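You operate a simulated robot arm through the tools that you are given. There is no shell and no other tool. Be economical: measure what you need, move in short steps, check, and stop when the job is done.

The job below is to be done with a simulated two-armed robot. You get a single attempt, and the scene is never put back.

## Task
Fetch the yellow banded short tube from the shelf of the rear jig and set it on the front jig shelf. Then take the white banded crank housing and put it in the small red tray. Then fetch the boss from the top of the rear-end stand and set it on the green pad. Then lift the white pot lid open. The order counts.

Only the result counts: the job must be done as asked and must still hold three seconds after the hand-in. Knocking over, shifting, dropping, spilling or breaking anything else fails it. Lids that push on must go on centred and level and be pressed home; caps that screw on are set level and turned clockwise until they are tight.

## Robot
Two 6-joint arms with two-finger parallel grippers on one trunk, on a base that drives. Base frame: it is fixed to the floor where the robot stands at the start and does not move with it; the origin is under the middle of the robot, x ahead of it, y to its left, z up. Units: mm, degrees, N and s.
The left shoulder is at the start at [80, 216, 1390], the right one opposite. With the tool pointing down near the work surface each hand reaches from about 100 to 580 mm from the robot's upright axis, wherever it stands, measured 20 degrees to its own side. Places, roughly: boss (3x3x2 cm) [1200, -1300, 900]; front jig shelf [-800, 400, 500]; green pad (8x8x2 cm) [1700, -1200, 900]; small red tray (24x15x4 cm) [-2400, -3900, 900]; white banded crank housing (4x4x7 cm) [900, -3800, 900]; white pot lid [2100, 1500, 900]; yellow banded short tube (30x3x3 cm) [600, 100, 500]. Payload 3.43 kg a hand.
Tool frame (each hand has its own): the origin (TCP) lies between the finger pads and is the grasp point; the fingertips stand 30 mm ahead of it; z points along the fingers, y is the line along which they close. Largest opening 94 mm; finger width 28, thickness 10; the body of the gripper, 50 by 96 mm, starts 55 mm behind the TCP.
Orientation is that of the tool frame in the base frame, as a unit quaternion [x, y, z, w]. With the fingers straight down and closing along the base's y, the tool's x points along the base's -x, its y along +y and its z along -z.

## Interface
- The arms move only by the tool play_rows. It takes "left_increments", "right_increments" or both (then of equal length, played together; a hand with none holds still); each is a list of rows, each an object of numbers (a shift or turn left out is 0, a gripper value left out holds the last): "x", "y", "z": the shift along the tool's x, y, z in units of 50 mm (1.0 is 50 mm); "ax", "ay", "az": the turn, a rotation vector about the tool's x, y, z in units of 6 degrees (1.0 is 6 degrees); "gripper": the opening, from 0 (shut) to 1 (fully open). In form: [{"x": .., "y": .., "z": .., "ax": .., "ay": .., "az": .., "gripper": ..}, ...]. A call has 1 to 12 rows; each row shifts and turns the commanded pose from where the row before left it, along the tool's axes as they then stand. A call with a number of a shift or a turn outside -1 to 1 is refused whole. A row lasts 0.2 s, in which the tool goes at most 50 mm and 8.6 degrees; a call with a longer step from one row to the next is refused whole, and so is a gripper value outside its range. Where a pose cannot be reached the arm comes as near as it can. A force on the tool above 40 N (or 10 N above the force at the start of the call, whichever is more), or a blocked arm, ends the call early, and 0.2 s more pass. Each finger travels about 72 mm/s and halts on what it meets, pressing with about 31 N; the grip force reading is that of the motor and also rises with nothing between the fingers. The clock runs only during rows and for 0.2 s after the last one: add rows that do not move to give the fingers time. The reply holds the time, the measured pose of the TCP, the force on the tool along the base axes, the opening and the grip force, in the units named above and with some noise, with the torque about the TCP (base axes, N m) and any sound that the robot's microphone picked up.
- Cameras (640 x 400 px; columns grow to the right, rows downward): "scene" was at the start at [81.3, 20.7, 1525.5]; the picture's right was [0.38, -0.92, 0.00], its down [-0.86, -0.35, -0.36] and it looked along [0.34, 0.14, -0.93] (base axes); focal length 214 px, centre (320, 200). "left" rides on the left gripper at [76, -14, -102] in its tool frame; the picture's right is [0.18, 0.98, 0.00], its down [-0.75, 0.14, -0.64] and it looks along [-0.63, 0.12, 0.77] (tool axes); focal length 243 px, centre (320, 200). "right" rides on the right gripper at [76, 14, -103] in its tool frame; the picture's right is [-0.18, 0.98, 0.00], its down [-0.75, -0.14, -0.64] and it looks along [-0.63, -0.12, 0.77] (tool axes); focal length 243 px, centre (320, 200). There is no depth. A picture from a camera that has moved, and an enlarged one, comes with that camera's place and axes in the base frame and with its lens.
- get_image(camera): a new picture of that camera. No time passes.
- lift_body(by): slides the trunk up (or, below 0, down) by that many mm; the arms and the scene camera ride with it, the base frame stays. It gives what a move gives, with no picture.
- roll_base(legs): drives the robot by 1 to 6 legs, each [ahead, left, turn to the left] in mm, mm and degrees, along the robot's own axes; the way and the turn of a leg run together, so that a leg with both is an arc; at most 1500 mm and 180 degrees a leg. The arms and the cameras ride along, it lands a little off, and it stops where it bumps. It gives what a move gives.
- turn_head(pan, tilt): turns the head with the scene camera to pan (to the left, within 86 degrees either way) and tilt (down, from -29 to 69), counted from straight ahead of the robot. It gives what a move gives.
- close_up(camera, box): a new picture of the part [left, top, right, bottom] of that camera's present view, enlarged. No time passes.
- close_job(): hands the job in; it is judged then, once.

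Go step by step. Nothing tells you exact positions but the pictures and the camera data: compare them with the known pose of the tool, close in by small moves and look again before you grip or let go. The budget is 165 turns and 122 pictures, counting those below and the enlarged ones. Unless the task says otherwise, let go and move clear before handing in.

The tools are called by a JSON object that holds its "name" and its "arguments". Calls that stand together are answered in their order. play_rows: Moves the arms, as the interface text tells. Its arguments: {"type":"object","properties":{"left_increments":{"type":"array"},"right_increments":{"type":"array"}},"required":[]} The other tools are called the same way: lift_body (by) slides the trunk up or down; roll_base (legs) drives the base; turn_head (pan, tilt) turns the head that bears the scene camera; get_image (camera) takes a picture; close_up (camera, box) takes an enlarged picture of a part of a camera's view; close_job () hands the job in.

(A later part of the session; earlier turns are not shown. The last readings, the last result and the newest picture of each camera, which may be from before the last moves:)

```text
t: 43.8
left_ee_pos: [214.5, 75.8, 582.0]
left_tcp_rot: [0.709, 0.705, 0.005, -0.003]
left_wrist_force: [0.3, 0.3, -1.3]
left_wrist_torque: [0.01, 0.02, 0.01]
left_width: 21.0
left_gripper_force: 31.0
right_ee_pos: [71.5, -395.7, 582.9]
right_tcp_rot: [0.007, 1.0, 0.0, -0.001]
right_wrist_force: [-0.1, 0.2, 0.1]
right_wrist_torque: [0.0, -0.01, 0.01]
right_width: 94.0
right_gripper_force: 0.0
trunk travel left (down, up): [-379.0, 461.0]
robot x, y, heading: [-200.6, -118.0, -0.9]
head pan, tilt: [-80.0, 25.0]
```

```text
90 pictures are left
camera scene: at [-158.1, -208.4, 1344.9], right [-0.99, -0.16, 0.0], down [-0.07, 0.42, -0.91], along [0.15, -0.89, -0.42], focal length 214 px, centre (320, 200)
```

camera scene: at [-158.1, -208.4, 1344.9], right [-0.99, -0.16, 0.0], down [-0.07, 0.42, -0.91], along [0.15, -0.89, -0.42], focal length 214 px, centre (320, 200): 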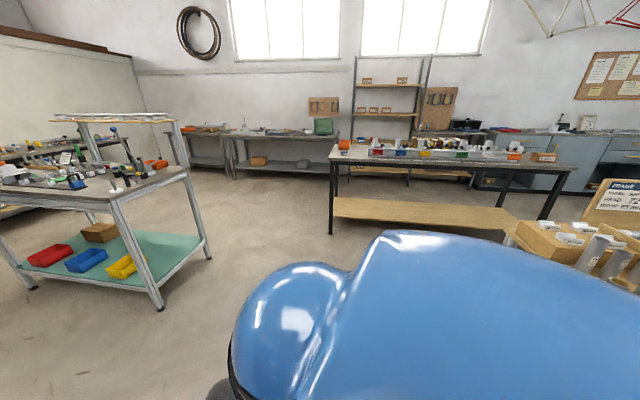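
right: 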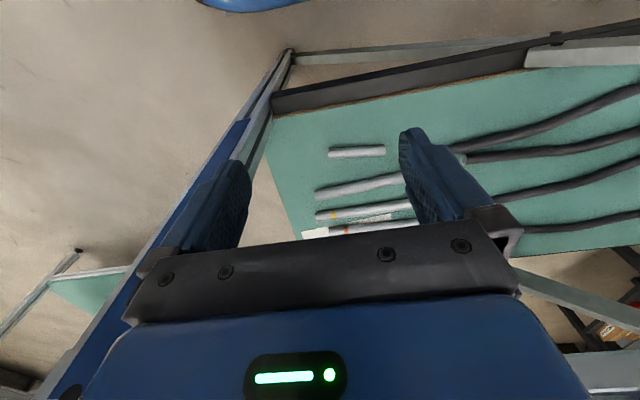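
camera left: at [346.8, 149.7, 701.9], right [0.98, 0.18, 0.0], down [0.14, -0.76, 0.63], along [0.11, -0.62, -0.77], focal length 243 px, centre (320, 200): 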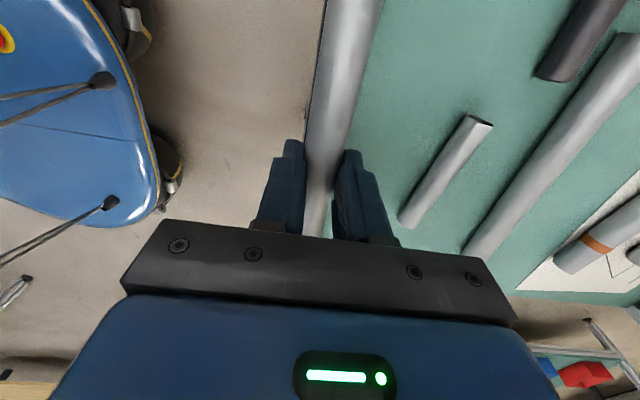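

Open floor to the right. I'll slide right 700 mm and turn to face the front jig behind.

{"name": "roll_base", "arguments": {"legs": [[0, -700, 0], [0, 0, 130]]}}

{"name": "turn_head", "arguments": {"pan": 0, "tilt": 25}}

{"name": "get_image", "arguments": {"camera": "scene"}}

```text
t: 53.0
left_ee_pos: [-624.2, -609.1, 582.2]
left_tcp_rot: [-0.339, 0.941, 0.0, -0.006]
left_wrist_force: [0.2, -0.2, -1.7]
left_wrist_torque: [-0.04, -0.03, 0.0]
left_width: 21.1
left_gripper_force: 31.2
right_ee_pos: [-170.1, -417.8, 582.2]
right_tcp_rot: [0.903, -0.43, 0.001, 0.0]
right_wrist_force: [-0.3, 0.5, 1.2]
right_wrist_torque: [0.01, 0.0, -0.01]
right_width: 93.8
right_gripper_force: 0.1
trunk travel left (down, up): [-379.0, 461.0]
robot x, y, heading: [-209.9, -806.5, 129.1]
head pan, tilt: [-80.0, 25.0]
```

```text
t: 54.5
left_ee_pos: [-625.0, -609.9, 581.7]
left_tcp_rot: [-0.339, 0.941, -0.002, -0.006]
left_wrist_force: [0.6, -0.8, -0.9]
left_wrist_torque: [0.03, -0.03, 0.0]
left_width: 21.2
left_gripper_force: 30.8
right_ee_pos: [-170.6, -418.4, 582.3]
right_tcp_rot: [0.903, -0.43, 0.001, 0.001]
right_wrist_force: [-0.2, 0.4, -0.4]
right_wrist_torque: [0.01, 0.03, -0.01]
right_width: 93.7
right_gripper_force: 0.1
trunk travel left (down, up): [-379.0, 461.0]
robot x, y, heading: [-211.9, -810.4, 129.0]
head pan, tilt: [0.0, 25.0]
```

```text
89 pictures are left
camera scene: at [-288.0, -712.2, 1344.9], right [0.78, 0.63, 0.0], down [0.27, -0.33, -0.91], along [-0.57, 0.7, -0.42], focal length 214 px, centre (320, 200)
```

scene: 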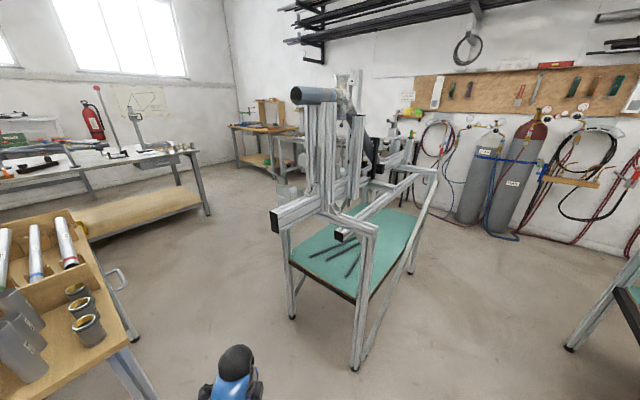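

The front jig is a twin frame with legs near x −1053…−555, y −65…890; its shelf carries some dark hoses. Zooming in on the shelf.

{"name": "close_up", "arguments": {"camera": "scene", "box": [260, 150, 484, 290]}}

{"name": "close_up", "arguments": {"camera": "scene", "box": [260, 190, 452, 390]}}

```text
2.86 times, centred on (372, 220) of scene
camera zoom: at [-288.0, -712.2, 1344.9], right [0.78, 0.63, 0.0], down [0.27, -0.33, -0.91], along [-0.57, 0.7, -0.42], focal length 613 px, centre (171, 143)
```

zoom: 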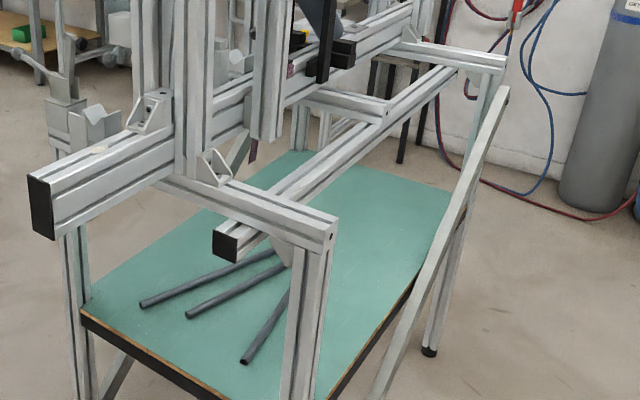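

```text
2.00 times, centred on (356, 290) of scene
camera zoom: at [-288.0, -712.2, 1344.9], right [0.78, 0.63, 0.0], down [0.27, -0.33, -0.91], along [-0.57, 0.7, -0.42], focal length 429 px, centre (248, 20)
```

zoom: 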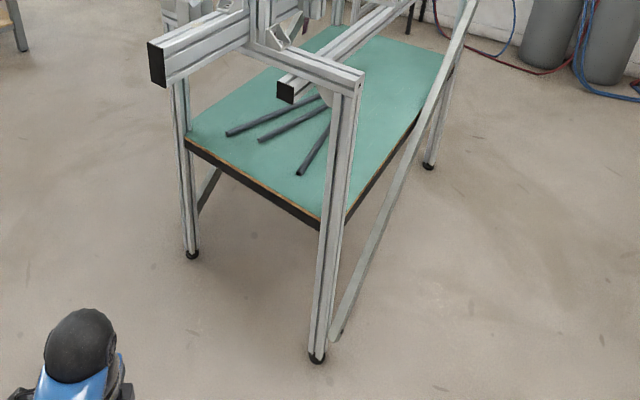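

The front jig mirrors the rear one; the free strip on its shelf is at x≈−640, y 0–300, on the side facing the robot's lane, below the brace-free part. I'll face −x and slide along the lane between the jigs.

{"name": "roll_base", "arguments": {"legs": [[0, 0, 51], [-160, 0, 0], [0, -500, 0]]}}

{"name": "turn_head", "arguments": {"pan": 0, "tilt": 45}}

{"name": "get_image", "arguments": {"camera": "scene"}}

```text
t: 60.8
left_ee_pos: [-464.4, -498.2, 582.1]
left_tcp_rot: [0.709, -0.705, 0.004, 0.005]
left_wrist_force: [0.2, -0.1, -1.7]
left_wrist_torque: [0.01, 0.02, 0.02]
left_width: 21.4
left_gripper_force: 31.0
right_ee_pos: [-325.5, -24.6, 582.9]
right_tcp_rot: [1.0, 0.0, 0.0, 0.0]
right_wrist_force: [-1.2, 0.5, -0.9]
right_wrist_torque: [0.0, 0.03, -0.02]
right_width: 93.9
right_gripper_force: 0.1
trunk travel left (down, up): [-379.0, 461.0]
robot x, y, heading: [-49.8, -301.3, 180.1]
head pan, tilt: [0.0, 25.0]
```

```text
t: 61.6
left_ee_pos: [-464.3, -497.9, 580.9]
left_tcp_rot: [0.71, -0.704, 0.004, 0.005]
left_wrist_force: [0.6, 0.5, -1.8]
left_wrist_torque: [-0.01, 0.02, 0.03]
left_width: 21.0
left_gripper_force: 30.8
right_ee_pos: [-326.0, -25.3, 581.8]
right_tcp_rot: [1.0, -0.001, 0.001, 0.0]
right_wrist_force: [0.4, 0.2, -0.3]
right_wrist_torque: [-0.04, 0.02, 0.0]
right_width: 94.1
right_gripper_force: 0.0
trunk travel left (down, up): [-379.0, 461.0]
robot x, y, heading: [-48.7, -301.4, 179.8]
head pan, tilt: [0.0, 45.0]
```

```text
86 pictures are left
camera scene: at [-161.4, -302.4, 1314.4], right [0.0, 1.0, 0.0], down [0.71, 0.0, -0.71], along [-0.71, 0.0, -0.71], focal length 214 px, centre (320, 200)
```

scene: 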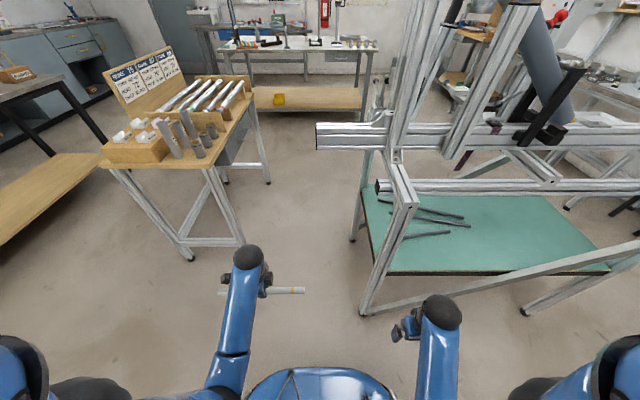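

Clear lane; sliding on to y≈340.

{"name": "roll_base", "arguments": {"legs": [[0, -650, 0]]}}

{"name": "get_image", "arguments": {"camera": "scene"}}

{"name": "get_image", "arguments": {"camera": "left"}}

```text
t: 65.2
left_ee_pos: [-463.5, 147.6, 580.6]
left_tcp_rot: [0.71, -0.704, 0.004, 0.006]
left_wrist_force: [0.1, 0.3, -1.3]
left_wrist_torque: [0.01, 0.01, -0.04]
left_width: 21.2
left_gripper_force: 31.2
right_ee_pos: [-324.9, 620.8, 582.8]
right_tcp_rot: [1.0, -0.001, 0.001, 0.0]
right_wrist_force: [-1.1, -0.2, 1.4]
right_wrist_torque: [-0.04, -0.02, 0.0]
right_width: 94.0
right_gripper_force: 0.1
trunk travel left (down, up): [-379.0, 461.0]
robot x, y, heading: [-49.0, 341.1, 180.1]
head pan, tilt: [0.0, 45.0]
```

```text
85 pictures are left
camera scene: at [-160.7, 344.4, 1314.3], right [0.0, 1.0, 0.0], down [0.71, 0.0, -0.71], along [-0.71, 0.0, -0.71], focal length 214 px, centre (320, 200)
```

scene: 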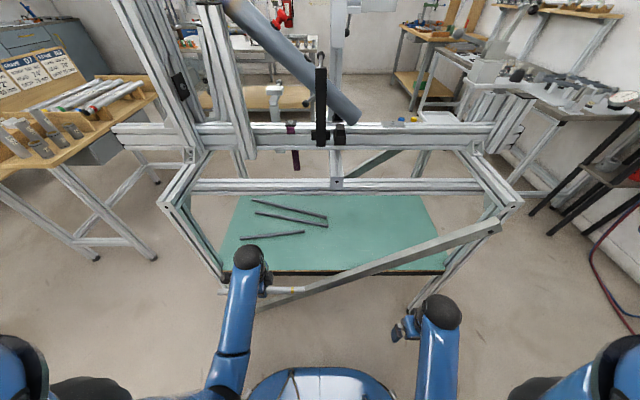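

```text
84 pictures are left
camera left: at [-449.8, 73.0, 686.1], right [-0.98, -0.19, 0.0], down [-0.15, 0.76, 0.63], along [-0.12, 0.62, -0.77], focal length 243 px, centre (320, 200)
```

left: 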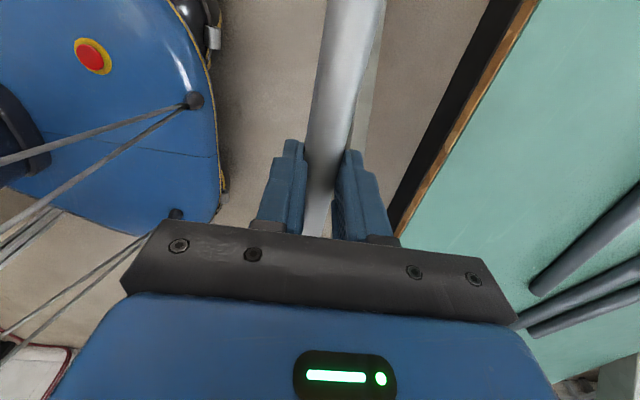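

The strip is free. I'll extend the arm a little and raise to ~597, then roll in ~115 mm.

{"name": "play_rows", "arguments": {"left_increments": [{"y": 0.5}, {"y": 0.6}, {"z": -0.15}, {"z": -0.15}, {}]}}

{"name": "roll_base", "arguments": {"legs": [[115, 0, 0]]}}

{"name": "get_image", "arguments": {"camera": "left"}}

{"name": "get_image", "arguments": {"camera": "scene"}}

```text
t: 66.4
left_ee_pos: [-518.1, 147.6, 592.1]
left_tcp_rot: [0.709, -0.705, 0.003, 0.006]
left_wrist_force: [0.5, -0.2, -1.7]
left_wrist_torque: [0.01, -0.02, -0.02]
left_width: 21.2
left_gripper_force: 31.3
left hand out of reach, approached as far as the arm can: row 4
right_ee_pos: [-324.6, 620.0, 582.2]
right_tcp_rot: [1.0, -0.001, 0.0, 0.001]
right_wrist_force: [-0.9, -0.6, -0.7]
right_wrist_torque: [0.04, 0.02, 0.02]
right_width: 93.8
right_gripper_force: 0.1
trunk travel left (down, up): [-379.0, 461.0]
robot x, y, heading: [-49.1, 341.6, 179.8]
head pan, tilt: [0.0, 45.0]
```

```text
t: 67.6
left_ee_pos: [-633.9, 148.1, 591.3]
left_tcp_rot: [0.71, -0.704, 0.002, 0.006]
left_wrist_force: [-0.5, 0.3, -2.5]
left_wrist_torque: [0.02, -0.01, -0.01]
left_width: 21.1
left_gripper_force: 31.2
right_ee_pos: [-441.3, 620.7, 582.4]
right_tcp_rot: [1.0, 0.0, 0.001, 0.0]
right_wrist_force: [0.9, 1.6, -0.4]
right_wrist_torque: [0.01, 0.01, -0.01]
right_width: 94.2
right_gripper_force: 0.1
trunk travel left (down, up): [-379.0, 461.0]
robot x, y, heading: [-163.6, 342.3, -180.1]
head pan, tilt: [0.0, 45.0]
```

```text
83 pictures are left
camera left: at [-619.8, 72.9, 696.1], right [-0.98, -0.19, 0.01], down [-0.14, 0.76, 0.63], along [-0.13, 0.62, -0.77], focal length 243 px, centre (320, 200)
```

left: 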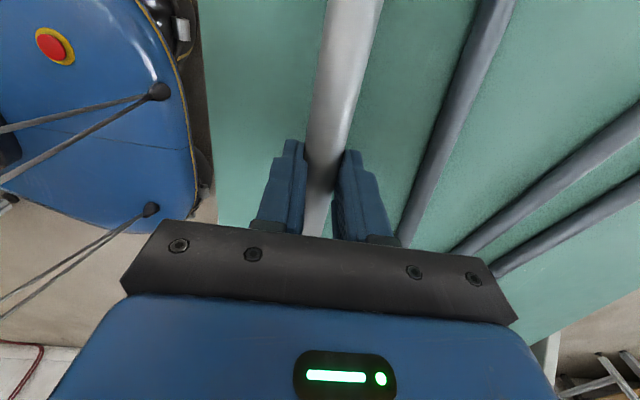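

```text
82 pictures are left
camera scene: at [-276.7, 343.9, 1314.3], right [0.0, 1.0, 0.0], down [0.71, 0.0, -0.71], along [-0.71, 0.0, -0.71], focal length 214 px, centre (320, 200)
```

scene: 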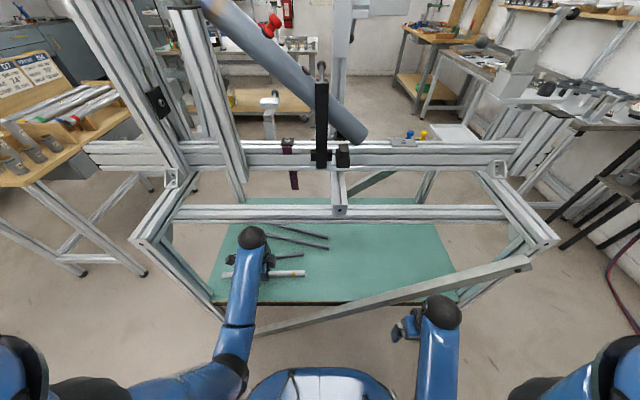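

Tube is above the free strip. Lowering to just above the shelf, then feeling contact.

{"name": "play_rows", "arguments": {"left_increments": [{"z": 0.2}, {"z": 0.2}, {"z": 0.14}, {"z": 0.04}, {"z": 0.04}, {"z": 0.02}, {}]}}

```text
t: 69.2
left_ee_pos: [-634.2, 148.0, 559.7]
left_tcp_rot: [0.709, -0.705, 0.002, 0.007]
left_wrist_force: [0.1, 3.1, 8.3]
left_wrist_torque: [-0.31, -0.14, -0.02]
left_width: 21.1
left_gripper_force: 31.3
right_ee_pos: [-440.4, 620.3, 582.4]
right_tcp_rot: [1.0, 0.0, 0.001, 0.0]
right_wrist_force: [-0.2, -0.2, -0.3]
right_wrist_torque: [0.04, -0.02, -0.02]
right_width: 94.0
right_gripper_force: 0.0
trunk travel left (down, up): [-379.0, 461.0]
robot x, y, heading: [-162.0, 342.6, -179.9]
head pan, tilt: [0.0, 45.0]
```

Contact felt (8 N). Opening slightly.

{"name": "play_rows", "arguments": {"left_increments": [{"gripper": 0.28}, {"gripper": 0.35}, {"gripper": 0.5}, {}, {"z": -0.3}, {"z": -0.4}, {"z": -0.2}, {}]}}

{"name": "get_image", "arguments": {"camera": "left"}}

```text
t: 71.0
left_ee_pos: [-634.3, 147.6, 594.3]
left_tcp_rot: [0.71, -0.704, 0.002, 0.008]
left_wrist_force: [-1.4, 0.3, 0.4]
left_wrist_torque: [0.01, 0.02, 0.0]
left_width: 47.1
left_gripper_force: 0.1
left hand out of reach, approached as far as the arm can: row 7
right_ee_pos: [-439.9, 620.8, 582.1]
right_tcp_rot: [1.0, 0.0, 0.001, 0.0]
right_wrist_force: [0.2, 0.4, -0.4]
right_wrist_torque: [-0.04, -0.01, -0.02]
right_width: 94.0
right_gripper_force: 0.0
trunk travel left (down, up): [-379.0, 461.0]
robot x, y, heading: [-166.0, 343.8, -180.0]
head pan, tilt: [0.0, 45.0]
```

```text
81 pictures are left
camera left: at [-620.1, 71.8, 697.5], right [-0.98, -0.19, 0.01], down [-0.14, 0.76, 0.63], along [-0.13, 0.62, -0.77], focal length 243 px, centre (320, 200)
```

left: 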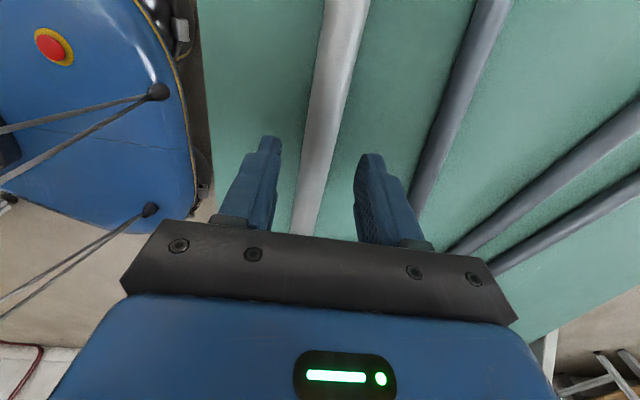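

The tube lies on the front jig shelf. Backing out and leaving the lane.

{"name": "roll_base", "arguments": {"legs": [[-118, 0, 0], [0, 600, 0]]}}

{"name": "get_image", "arguments": {"camera": "scene"}}

```text
t: 73.5
left_ee_pos: [-519.2, -17.1, 594.0]
left_tcp_rot: [-0.699, 0.715, 0.004, -0.001]
left_wrist_force: [-4.8, 10.3, -2.1]
left_wrist_torque: [-1.04, -0.45, -0.4]
left_width: 46.9
left_gripper_force: 0.0
right_ee_pos: [-323.6, 448.7, 582.0]
right_tcp_rot: [1.0, -0.002, 0.0, -0.001]
right_wrist_force: [0.1, 0.6, 0.2]
right_wrist_torque: [0.06, 0.0, 0.01]
right_width: 94.1
right_gripper_force: 0.1
trunk travel left (down, up): [-379.0, 461.0]
robot x, y, heading: [-51.6, 170.9, 179.7]
head pan, tilt: [0.0, 45.0]
stopped in leg 2: the force on the tool passed its limit at 126 N (the readings are from after the stop); the commanded pose is now the measured one
```

```text
80 pictures are left
camera scene: at [-159.5, 169.6, 1314.4], right [0.01, 1.0, 0.0], down [0.71, 0.0, -0.71], along [-0.71, 0.01, -0.71], focal length 214 px, centre (320, 200)
```

scene: 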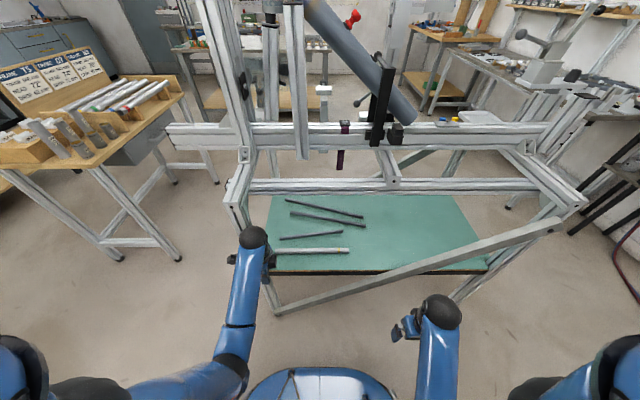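

I forgot to retract the arm and the gripper touched the jig's leg. I'll move off and retract before going on, and check the jig is unmoved.

{"name": "roll_base", "arguments": {"legs": [[0, -40, 0]]}}

{"name": "play_rows", "arguments": {"left_increments": [{"y": -0.6}, {"y": -0.6}, {"y": -0.6}, {"y": -0.6}, {"y": -0.5}, {"y": -0.3}, {}]}}

{"name": "close_up", "arguments": {"camera": "scene", "box": [200, 160, 520, 360]}}

```text
t: 74.4
left_ee_pos: [-519.3, 20.0, 592.4]
left_tcp_rot: [-0.701, 0.713, 0.003, -0.002]
left_wrist_force: [-0.3, 0.9, 0.0]
left_wrist_torque: [0.0, 0.02, -0.01]
left_width: 46.9
left_gripper_force: 0.1
right_ee_pos: [-323.4, 487.1, 583.1]
right_tcp_rot: [1.0, -0.002, 0.001, 0.0]
right_wrist_force: [0.4, -0.2, -0.2]
right_wrist_torque: [0.01, -0.01, 0.0]
right_width: 94.2
right_gripper_force: 0.0
trunk travel left (down, up): [-379.0, 461.0]
robot x, y, heading: [-44.9, 209.5, 179.7]
head pan, tilt: [0.0, 45.0]
```

```text
t: 76.0
left_ee_pos: [-359.3, 17.2, 581.2]
left_tcp_rot: [-0.701, 0.713, 0.003, -0.001]
left_wrist_force: [-0.4, -0.3, 0.6]
left_wrist_torque: [0.01, 0.03, 0.02]
left_width: 46.8
left_gripper_force: 0.2
left hand out of reach, approached as far as the arm can: row 1, 3
right_ee_pos: [-323.0, 486.9, 581.8]
right_tcp_rot: [1.0, -0.002, 0.0, 0.0]
right_wrist_force: [-0.5, 0.6, -0.5]
right_wrist_torque: [0.0, 0.02, 0.02]
right_width: 93.9
right_gripper_force: 0.1
trunk travel left (down, up): [-379.0, 461.0]
robot x, y, heading: [-47.6, 210.6, 179.7]
head pan, tilt: [0.0, 45.0]
```

```text
2.00 times, centred on (360, 260) of scene
camera zoom: at [-159.8, 209.8, 1314.3], right [0.0, 1.0, 0.0], down [0.71, 0.0, -0.71], along [-0.71, 0.0, -0.71], focal length 429 px, centre (240, 80)
```

zoom: 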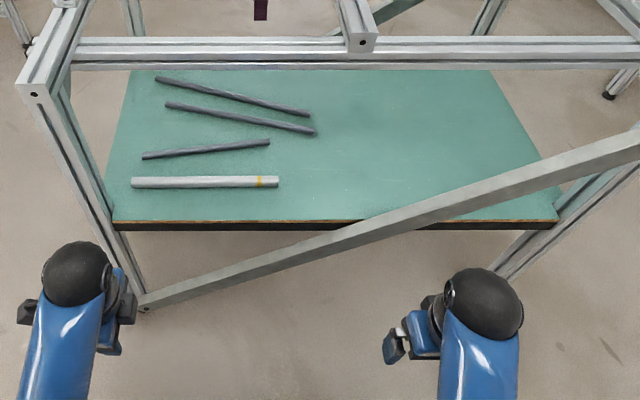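

Tube rests well on the shelf. Now slide out of the lane, turn to face −y and raise the trunk to look.

{"name": "roll_base", "arguments": {"legs": [[0, 1150, 0], [0, 0, 90]]}}

{"name": "lift_body", "arguments": {"by": 280}}

{"name": "turn_head", "arguments": {"pan": 0, "tilt": 20}}

{"name": "get_image", "arguments": {"camera": "scene"}}

```text
t: 85.7
left_ee_pos: [162.6, -1241.3, 583.1]
left_tcp_rot: [1.0, 0.005, 0.0, 0.003]
left_wrist_force: [0.2, -1.0, -0.1]
left_wrist_torque: [-0.01, 0.01, -0.01]
left_width: 46.7
left_gripper_force: 0.1
right_ee_pos: [-307.2, -1220.1, 581.0]
right_tcp_rot: [0.698, 0.716, 0.0, 0.0]
right_wrist_force: [0.2, -0.1, 1.3]
right_wrist_torque: [0.01, 0.0, -0.01]
right_width: 94.0
right_gripper_force: 0.1
trunk travel left (down, up): [-379.0, 461.0]
robot x, y, heading: [-37.9, -934.4, -88.6]
head pan, tilt: [0.0, 45.0]
```

```text
t: 88.5
left_ee_pos: [162.4, -1241.1, 863.0]
left_tcp_rot: [1.0, 0.006, -0.001, 0.004]
left_wrist_force: [0.2, 0.0, -0.6]
left_wrist_torque: [-0.01, 0.0, 0.02]
left_width: 47.1
left_gripper_force: 0.1
right_ee_pos: [-307.3, -1219.1, 862.6]
right_tcp_rot: [0.698, 0.716, 0.0, -0.001]
right_wrist_force: [0.0, -0.4, 0.0]
right_wrist_torque: [0.05, -0.02, 0.01]
right_width: 94.0
right_gripper_force: 0.0
trunk travel left (down, up): [-659.0, 181.0]
robot x, y, heading: [-40.0, -935.1, -88.7]
head pan, tilt: [0.0, 45.0]
```

```text
t: 89.4
left_ee_pos: [163.0, -1241.8, 862.0]
left_tcp_rot: [1.0, 0.006, -0.001, 0.004]
left_wrist_force: [0.1, -1.0, -0.6]
left_wrist_torque: [0.04, 0.0, 0.0]
left_width: 46.9
left_gripper_force: 0.0
right_ee_pos: [-306.7, -1218.8, 862.8]
right_tcp_rot: [0.699, 0.715, 0.0, 0.001]
right_wrist_force: [-0.6, -0.5, 0.5]
right_wrist_torque: [0.02, 0.0, -0.02]
right_width: 94.1
right_gripper_force: 0.0
trunk travel left (down, up): [-659.0, 181.0]
robot x, y, heading: [-38.5, -939.0, -88.3]
head pan, tilt: [0.0, 20.0]
```

```text
78 pictures are left
camera scene: at [-35.6, -1059.7, 1632.9], right [-1.0, -0.02, 0.0], down [-0.01, 0.34, -0.94], along [0.02, -0.94, -0.34], focal length 214 px, centre (320, 200)
```

scene: 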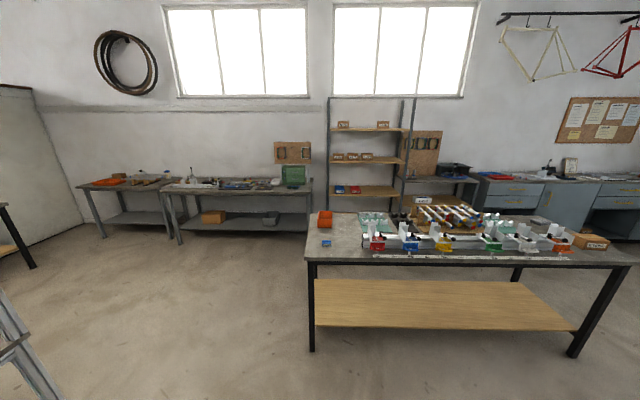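

The next bench with the housing is by the wall at left-centre; the island bench lies at x<50. I'll drive around its left end.

{"name": "roll_base", "arguments": {"legs": [[0, 540, -1.7], [1400, 0, 0], [400, 300, 0]]}}

{"name": "get_image", "arguments": {"camera": "scene"}}

```text
t: 101.7
left_ee_pos: [946.3, -3073.4, 862.9]
left_tcp_rot: [1.0, -0.022, -0.001, 0.003]
left_wrist_force: [0.5, 0.5, -0.2]
left_wrist_torque: [-0.01, 0.0, 0.03]
left_width: 47.0
left_gripper_force: 0.0
right_ee_pos: [477.1, -3025.8, 862.4]
right_tcp_rot: [0.718, 0.696, 0.001, 0.0]
right_wrist_force: [1.1, 0.2, -0.1]
right_wrist_torque: [0.0, 0.01, -0.02]
right_width: 94.3
right_gripper_force: 0.0
trunk travel left (down, up): [-659.0, 181.0]
robot x, y, heading: [762.2, -2758.6, -91.6]
head pan, tilt: [0.0, 20.0]
```

```text
77 pictures are left
camera scene: at [757.1, -2881.1, 1633.1], right [-1.0, 0.03, 0.0], down [0.01, 0.34, -0.94], along [-0.03, -0.94, -0.34], focal length 214 px, centre (320, 200)
```

scene: 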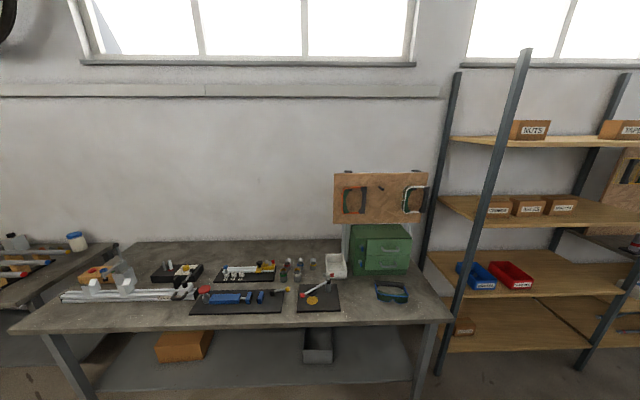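

{"name": "close_up", "arguments": {"camera": "scene", "box": [180, 220, 420, 330]}}

```text
2.67 times, centred on (300, 275) of scene
camera zoom: at [757.1, -2881.1, 1633.1], right [-1.0, 0.03, 0.0], down [0.01, 0.34, -0.94], along [-0.03, -0.94, -0.34], focal length 572 px, centre (373, 0)
```

zoom: 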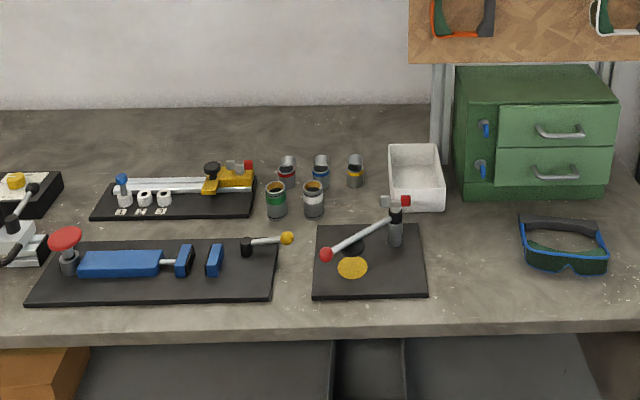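

The white-banded housing is the front-right of five small ones, near (841, −3743). I'll raise the trunk and drive up so that the left hand (closing along y) can reach it.

{"name": "lift_body", "arguments": {"by": 175}}

{"name": "roll_base", "arguments": {"legs": [[0, -110, 1.6], [420, 0, 0]]}}

{"name": "turn_head", "arguments": {"pan": 10, "tilt": 50}}

{"name": "get_image", "arguments": {"camera": "scene"}}

{"name": "get_image", "arguments": {"camera": "left"}}

```text
t: 103.7
left_ee_pos: [945.9, -3073.7, 1037.8]
left_tcp_rot: [1.0, -0.022, -0.001, 0.002]
left_wrist_force: [-0.2, 0.2, 1.4]
left_wrist_torque: [0.02, -0.01, 0.04]
left_width: 46.9
left_gripper_force: 0.2
right_ee_pos: [477.7, -3026.8, 1037.4]
right_tcp_rot: [0.717, 0.697, 0.0, -0.001]
right_wrist_force: [-1.3, 0.9, 0.4]
right_wrist_torque: [0.01, -0.01, -0.01]
right_width: 94.1
right_gripper_force: 0.1
trunk travel left (down, up): [-834.0, 6.0]
robot x, y, heading: [764.0, -2756.7, -91.7]
head pan, tilt: [0.0, 20.0]
```

```text
t: 107.1
left_ee_pos: [838.7, -3490.7, 1038.9]
left_tcp_rot: [1.0, -0.01, -0.001, 0.005]
left_wrist_force: [-0.3, 0.6, -0.7]
left_wrist_torque: [-0.01, 0.01, 0.0]
left_width: 46.9
left_gripper_force: 0.1
right_ee_pos: [370.6, -3454.0, 1037.4]
right_tcp_rot: [0.709, 0.705, 0.0, 0.0]
right_wrist_force: [0.7, -0.6, -0.6]
right_wrist_torque: [-0.02, 0.01, -0.01]
right_width: 94.0
right_gripper_force: 0.1
trunk travel left (down, up): [-834.0, 6.0]
robot x, y, heading: [648.8, -3184.6, -90.2]
head pan, tilt: [0.0, 20.0]
```

```text
t: 108.0
left_ee_pos: [840.1, -3493.4, 1036.9]
left_tcp_rot: [1.0, -0.01, -0.001, 0.003]
left_wrist_force: [1.0, 0.2, 0.3]
left_wrist_torque: [-0.01, 0.0, -0.01]
left_width: 46.9
left_gripper_force: 0.1
right_ee_pos: [370.5, -3455.7, 1037.0]
right_tcp_rot: [0.709, 0.705, 0.002, 0.0]
right_wrist_force: [-0.6, -0.5, -1.1]
right_wrist_torque: [0.01, 0.0, 0.0]
right_width: 94.0
right_gripper_force: 0.0
trunk travel left (down, up): [-834.0, 6.0]
robot x, y, heading: [649.5, -3180.2, -90.2]
head pan, tilt: [10.0, 50.0]
```

```text
75 pictures are left
camera scene: at [660.0, -3288.4, 1762.4], right [-0.99, -0.17, 0.0], down [-0.13, 0.76, -0.64], along [0.11, -0.63, -0.77], focal length 214 px, centre (320, 200)
```

scene: 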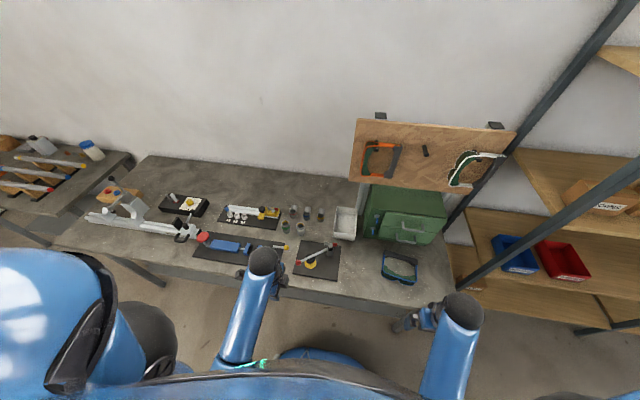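

```text
74 pictures are left
camera left: at [915.1, -3480.2, 1140.8], right [0.17, -0.99, 0.0], down [-0.75, -0.12, 0.64], along [-0.63, -0.11, -0.76], focal length 243 px, centre (320, 200)
```

left: 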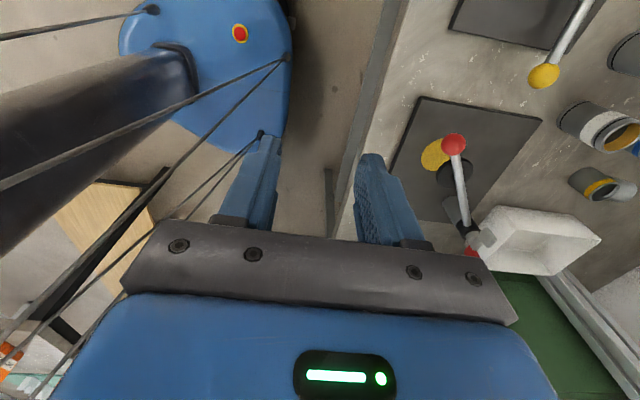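

White-banded housing visible at right of the left camera view. Zooming for triangulation.

{"name": "close_up", "arguments": {"camera": "scene", "box": [270, 190, 350, 240]}}

{"name": "close_up", "arguments": {"camera": "left", "box": [480, 20, 640, 120]}}

```text
8.00 times, centred on (310, 215) of scene
camera zoom: at [660.0, -3288.4, 1762.4], right [-0.99, -0.17, 0.0], down [-0.13, 0.76, -0.64], along [0.11, -0.63, -0.77], focal length 1716 px, centre (400, 80)
```

zoom: 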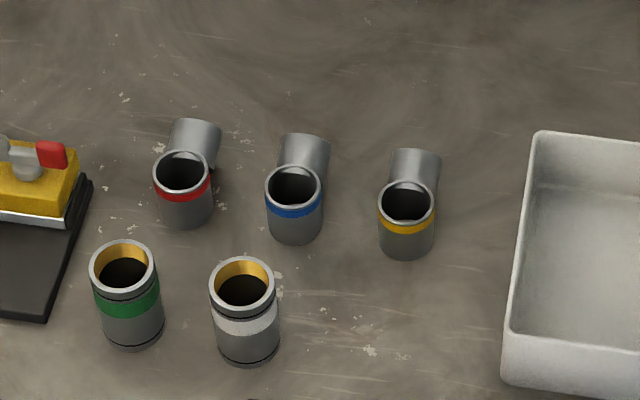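

```text
4.00 times, centred on (560, 70) of left
camera zoom: at [915.1, -3480.2, 1140.8], right [0.17, -0.99, 0.0], down [-0.75, -0.12, 0.64], along [-0.63, -0.11, -0.76], focal length 970 px, centre (-640, 720)
```

zoom: 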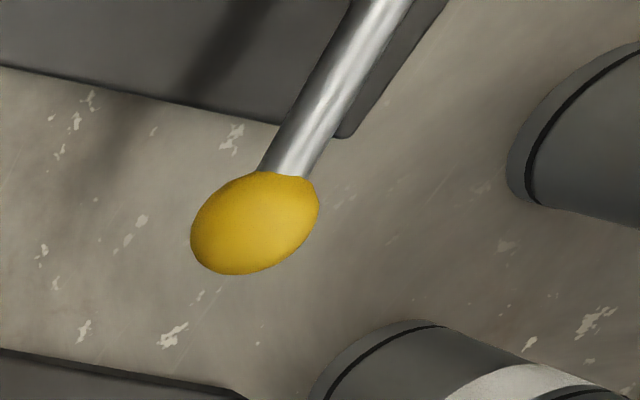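

Rim of the white-banded housing is at about (850, −3822, 899); bench top ≈ 830. Moving closer and extending the left hand above it.

{"name": "roll_base", "arguments": {"legs": [[75, 0, 0.2]]}}

{"name": "play_rows", "arguments": {"left_increments": [{"y": 1, "gripper": 0.7}, {"y": 1}, {"y": 1}, {"y": 1}, {"y": 0.6}, {}]}}

{"name": "get_image", "arguments": {"camera": "left"}}

```text
t: 109.1
left_ee_pos: [840.8, -3553.6, 1042.3]
left_tcp_rot: [1.0, -0.008, -0.001, 0.008]
left_wrist_force: [-0.4, 0.9, 0.6]
left_wrist_torque: [-0.09, -0.01, 0.02]
left_width: 47.0
left_gripper_force: 0.1
right_ee_pos: [371.1, -3520.1, 1039.5]
right_tcp_rot: [0.707, 0.708, -0.003, 0.003]
right_wrist_force: [0.8, 1.5, 0.3]
right_wrist_torque: [-0.09, -0.05, -0.02]
right_width: 94.2
right_gripper_force: 0.0
trunk travel left (down, up): [-834.0, 6.0]
robot x, y, heading: [644.4, -3254.0, -90.1]
head pan, tilt: [10.0, 50.0]
```

```text
t: 110.5
left_ee_pos: [837.1, -3790.7, 1039.6]
left_tcp_rot: [1.0, -0.007, -0.001, 0.004]
left_wrist_force: [0.4, 0.5, 0.7]
left_wrist_torque: [-0.03, -0.02, 0.03]
left_width: 65.9
left_gripper_force: 0.0
right_ee_pos: [371.9, -3526.7, 1038.2]
right_tcp_rot: [0.707, 0.707, 0.0, 0.0]
right_wrist_force: [-0.7, 0.7, -0.5]
right_wrist_torque: [-0.01, 0.0, 0.0]
right_width: 93.8
right_gripper_force: 0.0
trunk travel left (down, up): [-834.0, 6.0]
robot x, y, heading: [645.0, -3255.4, -89.8]
head pan, tilt: [10.0, 50.0]
```

```text
71 pictures are left
camera left: at [912.9, -3778.0, 1143.9], right [0.17, -0.99, 0.01], down [-0.75, -0.13, 0.64], along [-0.63, -0.11, -0.76], focal length 243 px, centre (320, 200)
```

left: 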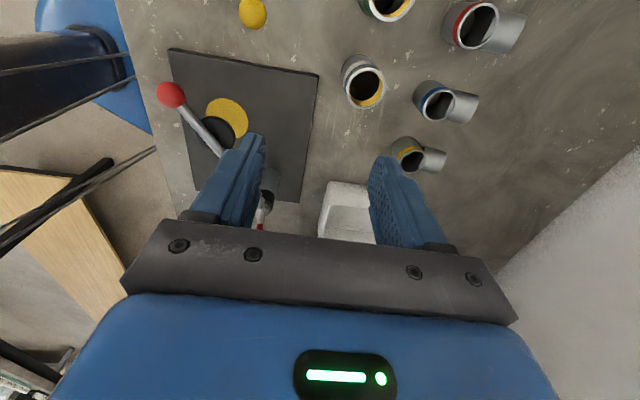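

Rim now computed at ≈(853, −3828). Shifting over it and lowering a bit by trunk.

{"name": "play_rows", "arguments": {"left_increments": [{"x": 0.32}, {"y": 0.7}, {}]}}

{"name": "lift_body", "arguments": {"by": -70}}

{"name": "get_image", "arguments": {"camera": "left"}}

```text
t: 111.3
left_ee_pos: [851.3, -3830.3, 1039.7]
left_tcp_rot: [1.0, -0.006, -0.001, 0.003]
left_wrist_force: [1.1, 0.2, 0.3]
left_wrist_torque: [-0.03, -0.01, -0.01]
left_width: 65.9
left_gripper_force: 0.1
right_ee_pos: [370.8, -3528.5, 1037.5]
right_tcp_rot: [0.707, 0.707, 0.0, 0.0]
right_wrist_force: [0.5, 0.0, 0.4]
right_wrist_torque: [0.02, -0.01, 0.05]
right_width: 93.9
right_gripper_force: 0.0
trunk travel left (down, up): [-834.0, 6.0]
robot x, y, heading: [647.8, -3253.1, -90.1]
head pan, tilt: [10.0, 50.0]
```

```text
t: 112.4
left_ee_pos: [852.8, -3829.0, 968.2]
left_tcp_rot: [1.0, -0.007, -0.002, 0.002]
left_wrist_force: [1.3, -0.1, -0.1]
left_wrist_torque: [0.0, 0.02, -0.01]
left_width: 65.7
left_gripper_force: 0.2
right_ee_pos: [372.2, -3529.6, 967.6]
right_tcp_rot: [0.707, 0.707, -0.001, -0.001]
right_wrist_force: [-0.6, 0.0, -1.0]
right_wrist_torque: [0.02, 0.01, -0.02]
right_width: 94.2
right_gripper_force: 0.1
trunk travel left (down, up): [-764.0, 76.0]
robot x, y, heading: [651.7, -3251.1, -90.1]
head pan, tilt: [10.0, 50.0]
```

```text
70 pictures are left
camera left: at [928.7, -3816.3, 1072.6], right [0.17, -0.99, 0.0], down [-0.75, -0.13, 0.64], along [-0.63, -0.11, -0.76], focal length 243 px, centre (320, 200)
```

left: 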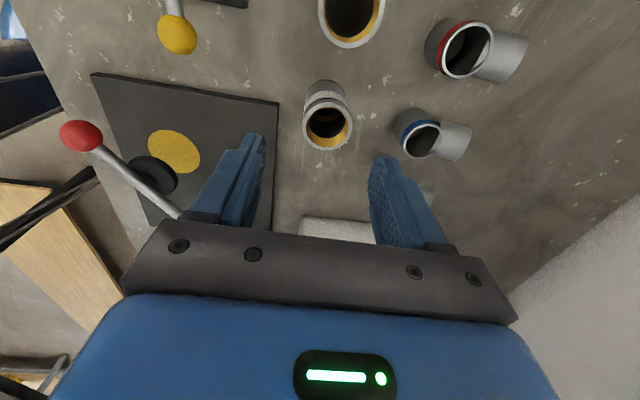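

Well centred; small correction of 5 mm, then lower 83 mm.

{"name": "play_rows", "arguments": {"left_increments": [{"x": 0.06, "y": 0.1}, {}]}}

{"name": "lift_body", "arguments": {"by": -86}}

{"name": "get_image", "arguments": {"camera": "left"}}

```text
t: 113.0
left_ee_pos: [855.0, -3834.9, 970.0]
left_tcp_rot: [1.0, -0.009, 0.0, 0.002]
left_wrist_force: [0.3, 0.1, -0.5]
left_wrist_torque: [0.01, -0.02, 0.0]
left_width: 65.6
left_gripper_force: 0.0
right_ee_pos: [372.3, -3529.8, 967.2]
right_tcp_rot: [0.707, 0.707, 0.0, 0.0]
right_wrist_force: [-0.8, 0.3, 0.3]
right_wrist_torque: [-0.01, 0.01, 0.01]
right_width: 93.9
right_gripper_force: 0.1
trunk travel left (down, up): [-764.0, 76.0]
robot x, y, heading: [650.2, -3254.0, -89.9]
head pan, tilt: [10.0, 50.0]
```

```text
t: 114.2
left_ee_pos: [856.6, -3834.4, 882.7]
left_tcp_rot: [1.0, -0.008, -0.001, 0.003]
left_wrist_force: [-0.2, 0.4, -0.5]
left_wrist_torque: [0.01, -0.02, 0.02]
left_width: 65.7
left_gripper_force: 0.1
right_ee_pos: [372.4, -3530.0, 881.3]
right_tcp_rot: [0.707, 0.707, 0.0, 0.0]
right_wrist_force: [0.2, -0.3, 1.0]
right_wrist_torque: [0.01, 0.07, 0.01]
right_width: 93.8
right_gripper_force: 0.0
trunk travel left (down, up): [-678.0, 162.0]
robot x, y, heading: [646.6, -3252.3, -89.9]
head pan, tilt: [10.0, 50.0]
```

```text
69 pictures are left
camera left: at [931.5, -3821.3, 986.5], right [0.17, -0.99, 0.0], down [-0.75, -0.13, 0.64], along [-0.63, -0.11, -0.76], focal length 243 px, centre (320, 200)
```

left: 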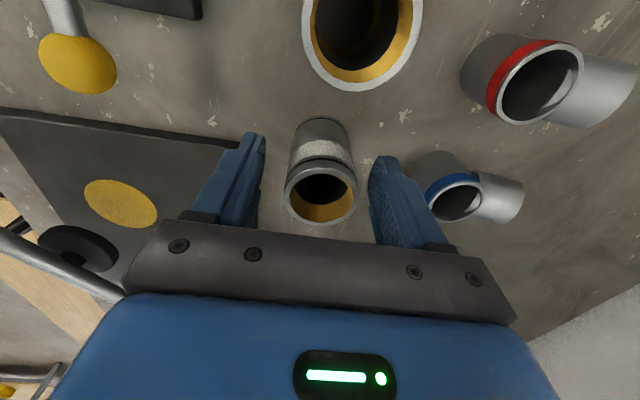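

Housing is between the fingers. Closing and lifting.

{"name": "play_rows", "arguments": {"left_increments": [{"gripper": 0.5}, {"gripper": 0.3}, {"gripper": 0.1}, {"gripper": 0.0}, {}, {}]}}

{"name": "lift_body", "arguments": {"by": 30}}

{"name": "get_image", "arguments": {"camera": "left"}}

```text
t: 115.6
left_ee_pos: [855.3, -3835.0, 883.5]
left_tcp_rot: [1.0, -0.007, -0.001, 0.003]
left_wrist_force: [0.4, -0.4, 1.6]
left_wrist_torque: [0.0, -0.03, 0.05]
left_width: 39.0
left_gripper_force: 30.6
right_ee_pos: [371.5, -3528.3, 880.8]
right_tcp_rot: [0.707, 0.707, 0.001, -0.001]
right_wrist_force: [-0.1, 0.6, 0.5]
right_wrist_torque: [-0.03, 0.01, 0.0]
right_width: 93.8
right_gripper_force: 0.1
trunk travel left (down, up): [-678.0, 162.0]
robot x, y, heading: [647.7, -3254.4, -89.8]
head pan, tilt: [10.0, 50.0]
```

```text
t: 116.3
left_ee_pos: [855.6, -3835.1, 912.0]
left_tcp_rot: [1.0, -0.007, -0.001, 0.003]
left_wrist_force: [0.6, 0.0, -1.8]
left_wrist_torque: [0.0, -0.01, -0.02]
left_width: 39.1
left_gripper_force: 31.2
right_ee_pos: [371.6, -3529.9, 911.0]
right_tcp_rot: [0.707, 0.707, 0.001, 0.0]
right_wrist_force: [0.4, 0.6, 0.1]
right_wrist_torque: [0.03, -0.01, -0.01]
right_width: 94.2
right_gripper_force: 0.1
trunk travel left (down, up): [-708.0, 132.0]
robot x, y, heading: [648.5, -3253.2, -89.9]
head pan, tilt: [10.0, 50.0]
```

```text
68 pictures are left
camera left: at [931.5, -3821.4, 1016.3], right [0.17, -0.99, 0.0], down [-0.75, -0.13, 0.64], along [-0.63, -0.11, -0.76], focal length 243 px, centre (320, 200)
```

left: 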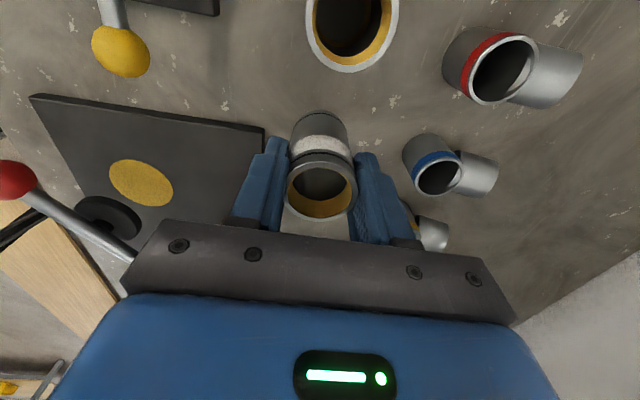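

Lifted cleanly. Raising, retracting, and looking to the right for the way to the tray.

{"name": "lift_body", "arguments": {"by": 125}}

{"name": "play_rows", "arguments": {"left_increments": [{"y": -0.9}, {"y": -0.9}, {"y": -0.9}, {"y": -0.9}, {"y": -0.9}, {"y": -0.6}, {}]}}

{"name": "turn_head", "arguments": {"pan": -60, "tilt": 25}}

{"name": "get_image", "arguments": {"camera": "scene"}}

```text
t: 117.9
left_ee_pos: [855.0, -3835.3, 1038.4]
left_tcp_rot: [1.0, -0.007, -0.001, 0.003]
left_wrist_force: [-0.2, -0.3, -1.8]
left_wrist_torque: [-0.01, 0.01, 0.01]
left_width: 39.1
left_gripper_force: 31.0
right_ee_pos: [371.6, -3529.4, 1035.3]
right_tcp_rot: [0.707, 0.707, 0.001, 0.0]
right_wrist_force: [-0.2, -0.1, 0.4]
right_wrist_torque: [0.0, 0.0, 0.05]
right_width: 93.8
right_gripper_force: 0.1
trunk travel left (down, up): [-833.0, 7.0]
robot x, y, heading: [651.5, -3257.1, -90.0]
head pan, tilt: [10.0, 50.0]
```

```text
t: 119.5
left_ee_pos: [861.9, -3580.6, 1037.3]
left_tcp_rot: [1.0, -0.007, -0.001, 0.002]
left_wrist_force: [1.2, 0.2, -1.1]
left_wrist_torque: [-0.03, 0.01, 0.03]
left_width: 39.2
left_gripper_force: 30.6
right_ee_pos: [371.7, -3529.1, 1036.3]
right_tcp_rot: [0.707, 0.707, 0.0, -0.001]
right_wrist_force: [-0.4, -0.7, 0.3]
right_wrist_torque: [0.03, 0.01, 0.01]
right_width: 94.0
right_gripper_force: 0.0
trunk travel left (down, up): [-833.0, 7.0]
robot x, y, heading: [647.0, -3251.7, -89.9]
head pan, tilt: [10.0, 50.0]
```

```text
t: 120.9
left_ee_pos: [862.6, -3580.9, 1038.9]
left_tcp_rot: [1.0, -0.007, -0.001, 0.003]
left_wrist_force: [0.1, 0.8, -1.1]
left_wrist_torque: [0.04, 0.01, 0.02]
left_width: 38.9
left_gripper_force: 31.7
right_ee_pos: [370.8, -3529.6, 1036.3]
right_tcp_rot: [0.707, 0.707, 0.0, -0.001]
right_wrist_force: [0.2, 1.2, -0.7]
right_wrist_torque: [-0.02, -0.01, -0.03]
right_width: 93.9
right_gripper_force: 0.0
trunk travel left (down, up): [-833.0, 7.0]
robot x, y, heading: [648.3, -3253.4, -90.0]
head pan, tilt: [-60.0, 25.0]
```

```text
67 pictures are left
camera scene: at [567.3, -3330.0, 1798.9], right [-0.5, 0.87, 0.0], down [0.37, 0.21, -0.91], along [-0.78, -0.45, -0.42], focal length 214 px, centre (320, 200)
```

scene: 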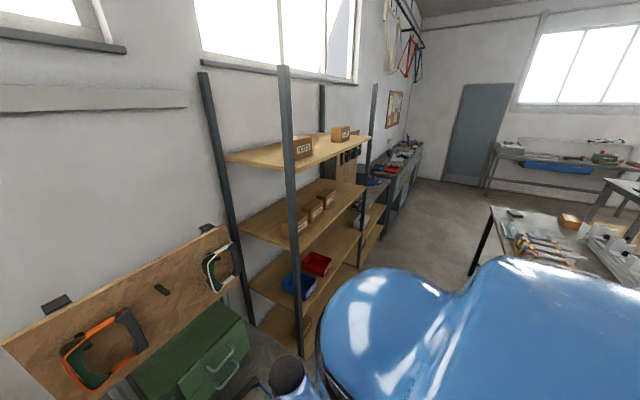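

There's a lane about 800 mm wide between the island and the wall benches. I'll slide right along y≈−3215 and check midway.

{"name": "roll_base", "arguments": {"legs": [[-40, 0, 0], [0, -1400, 0]]}}

{"name": "get_image", "arguments": {"camera": "scene"}}

```text
t: 128.4
left_ee_pos: [-549.7, -3537.0, 1037.9]
left_tcp_rot: [1.0, -0.01, -0.001, 0.003]
left_wrist_force: [-0.2, 0.2, -1.8]
left_wrist_torque: [-0.01, 0.0, -0.03]
left_width: 39.3
left_gripper_force: 31.3
right_ee_pos: [-1039.5, -3483.5, 1036.8]
right_tcp_rot: [0.709, 0.705, 0.001, -0.001]
right_wrist_force: [-0.2, 0.6, -0.1]
right_wrist_torque: [0.04, 0.01, 0.02]
right_width: 94.2
right_gripper_force: 0.0
trunk travel left (down, up): [-833.0, 7.0]
robot x, y, heading: [-767.6, -3209.7, -90.2]
head pan, tilt: [-60.0, 25.0]
```

```text
66 pictures are left
camera scene: at [-843.2, -3284.8, 1799.0], right [-0.49, 0.87, 0.0], down [0.37, 0.21, -0.91], along [-0.79, -0.45, -0.42], focal length 214 px, centre (320, 200)
```

scene: 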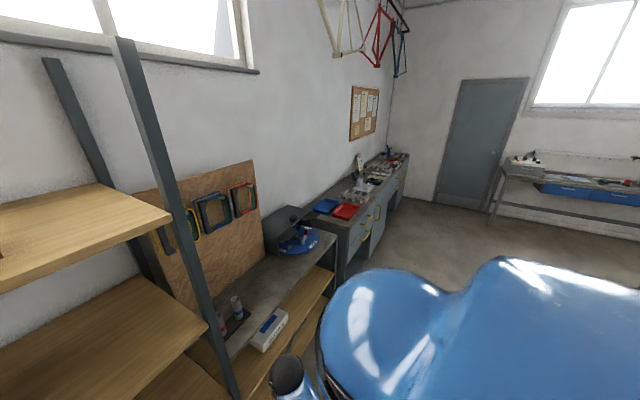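

The small red tray is on the grey cabinet bench near (−2470, −3945). Sliding further right.

{"name": "roll_base", "arguments": {"legs": [[0, -1400, 0.2]]}}

{"name": "turn_head", "arguments": {"pan": -20, "tilt": 40}}

{"name": "get_image", "arguments": {"camera": "scene"}}

```text
t: 135.2
left_ee_pos: [-1915.0, -3529.1, 1036.6]
left_tcp_rot: [1.0, -0.009, -0.002, 0.003]
left_wrist_force: [-0.2, 0.4, -1.1]
left_wrist_torque: [-0.06, 0.0, -0.01]
left_width: 39.2
left_gripper_force: 30.9
right_ee_pos: [-2405.6, -3476.4, 1036.3]
right_tcp_rot: [0.709, 0.705, 0.001, -0.001]
right_wrist_force: [0.4, -0.4, 0.3]
right_wrist_torque: [0.0, 0.04, -0.03]
right_width: 94.0
right_gripper_force: 0.1
trunk travel left (down, up): [-833.0, 7.0]
robot x, y, heading: [-2132.0, -3201.3, -90.2]
head pan, tilt: [-60.0, 25.0]
```

```text
t: 136.3
left_ee_pos: [-1914.8, -3530.5, 1037.0]
left_tcp_rot: [1.0, -0.009, -0.001, 0.002]
left_wrist_force: [-0.3, 0.1, -0.2]
left_wrist_torque: [0.0, 0.0, 0.02]
left_width: 39.1
left_gripper_force: 31.1
right_ee_pos: [-2406.6, -3476.8, 1036.2]
right_tcp_rot: [0.709, 0.705, 0.001, 0.0]
right_wrist_force: [-0.3, -0.1, 0.4]
right_wrist_torque: [0.0, 0.0, 0.05]
right_width: 94.1
right_gripper_force: 0.1
trunk travel left (down, up): [-833.0, 7.0]
robot x, y, heading: [-2130.4, -3202.0, -89.9]
head pan, tilt: [-20.0, 40.0]
```

```text
65 pictures are left
camera scene: at [-2159.3, -3311.9, 1775.6], right [-0.94, 0.35, 0.0], down [0.22, 0.6, -0.77], along [-0.27, -0.72, -0.64], focal length 214 px, centre (320, 200)
```

scene: 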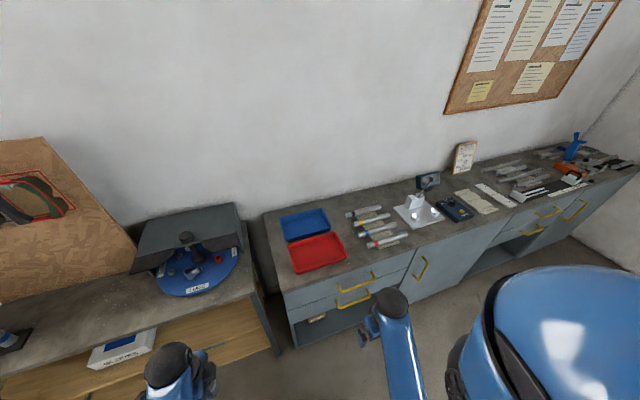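

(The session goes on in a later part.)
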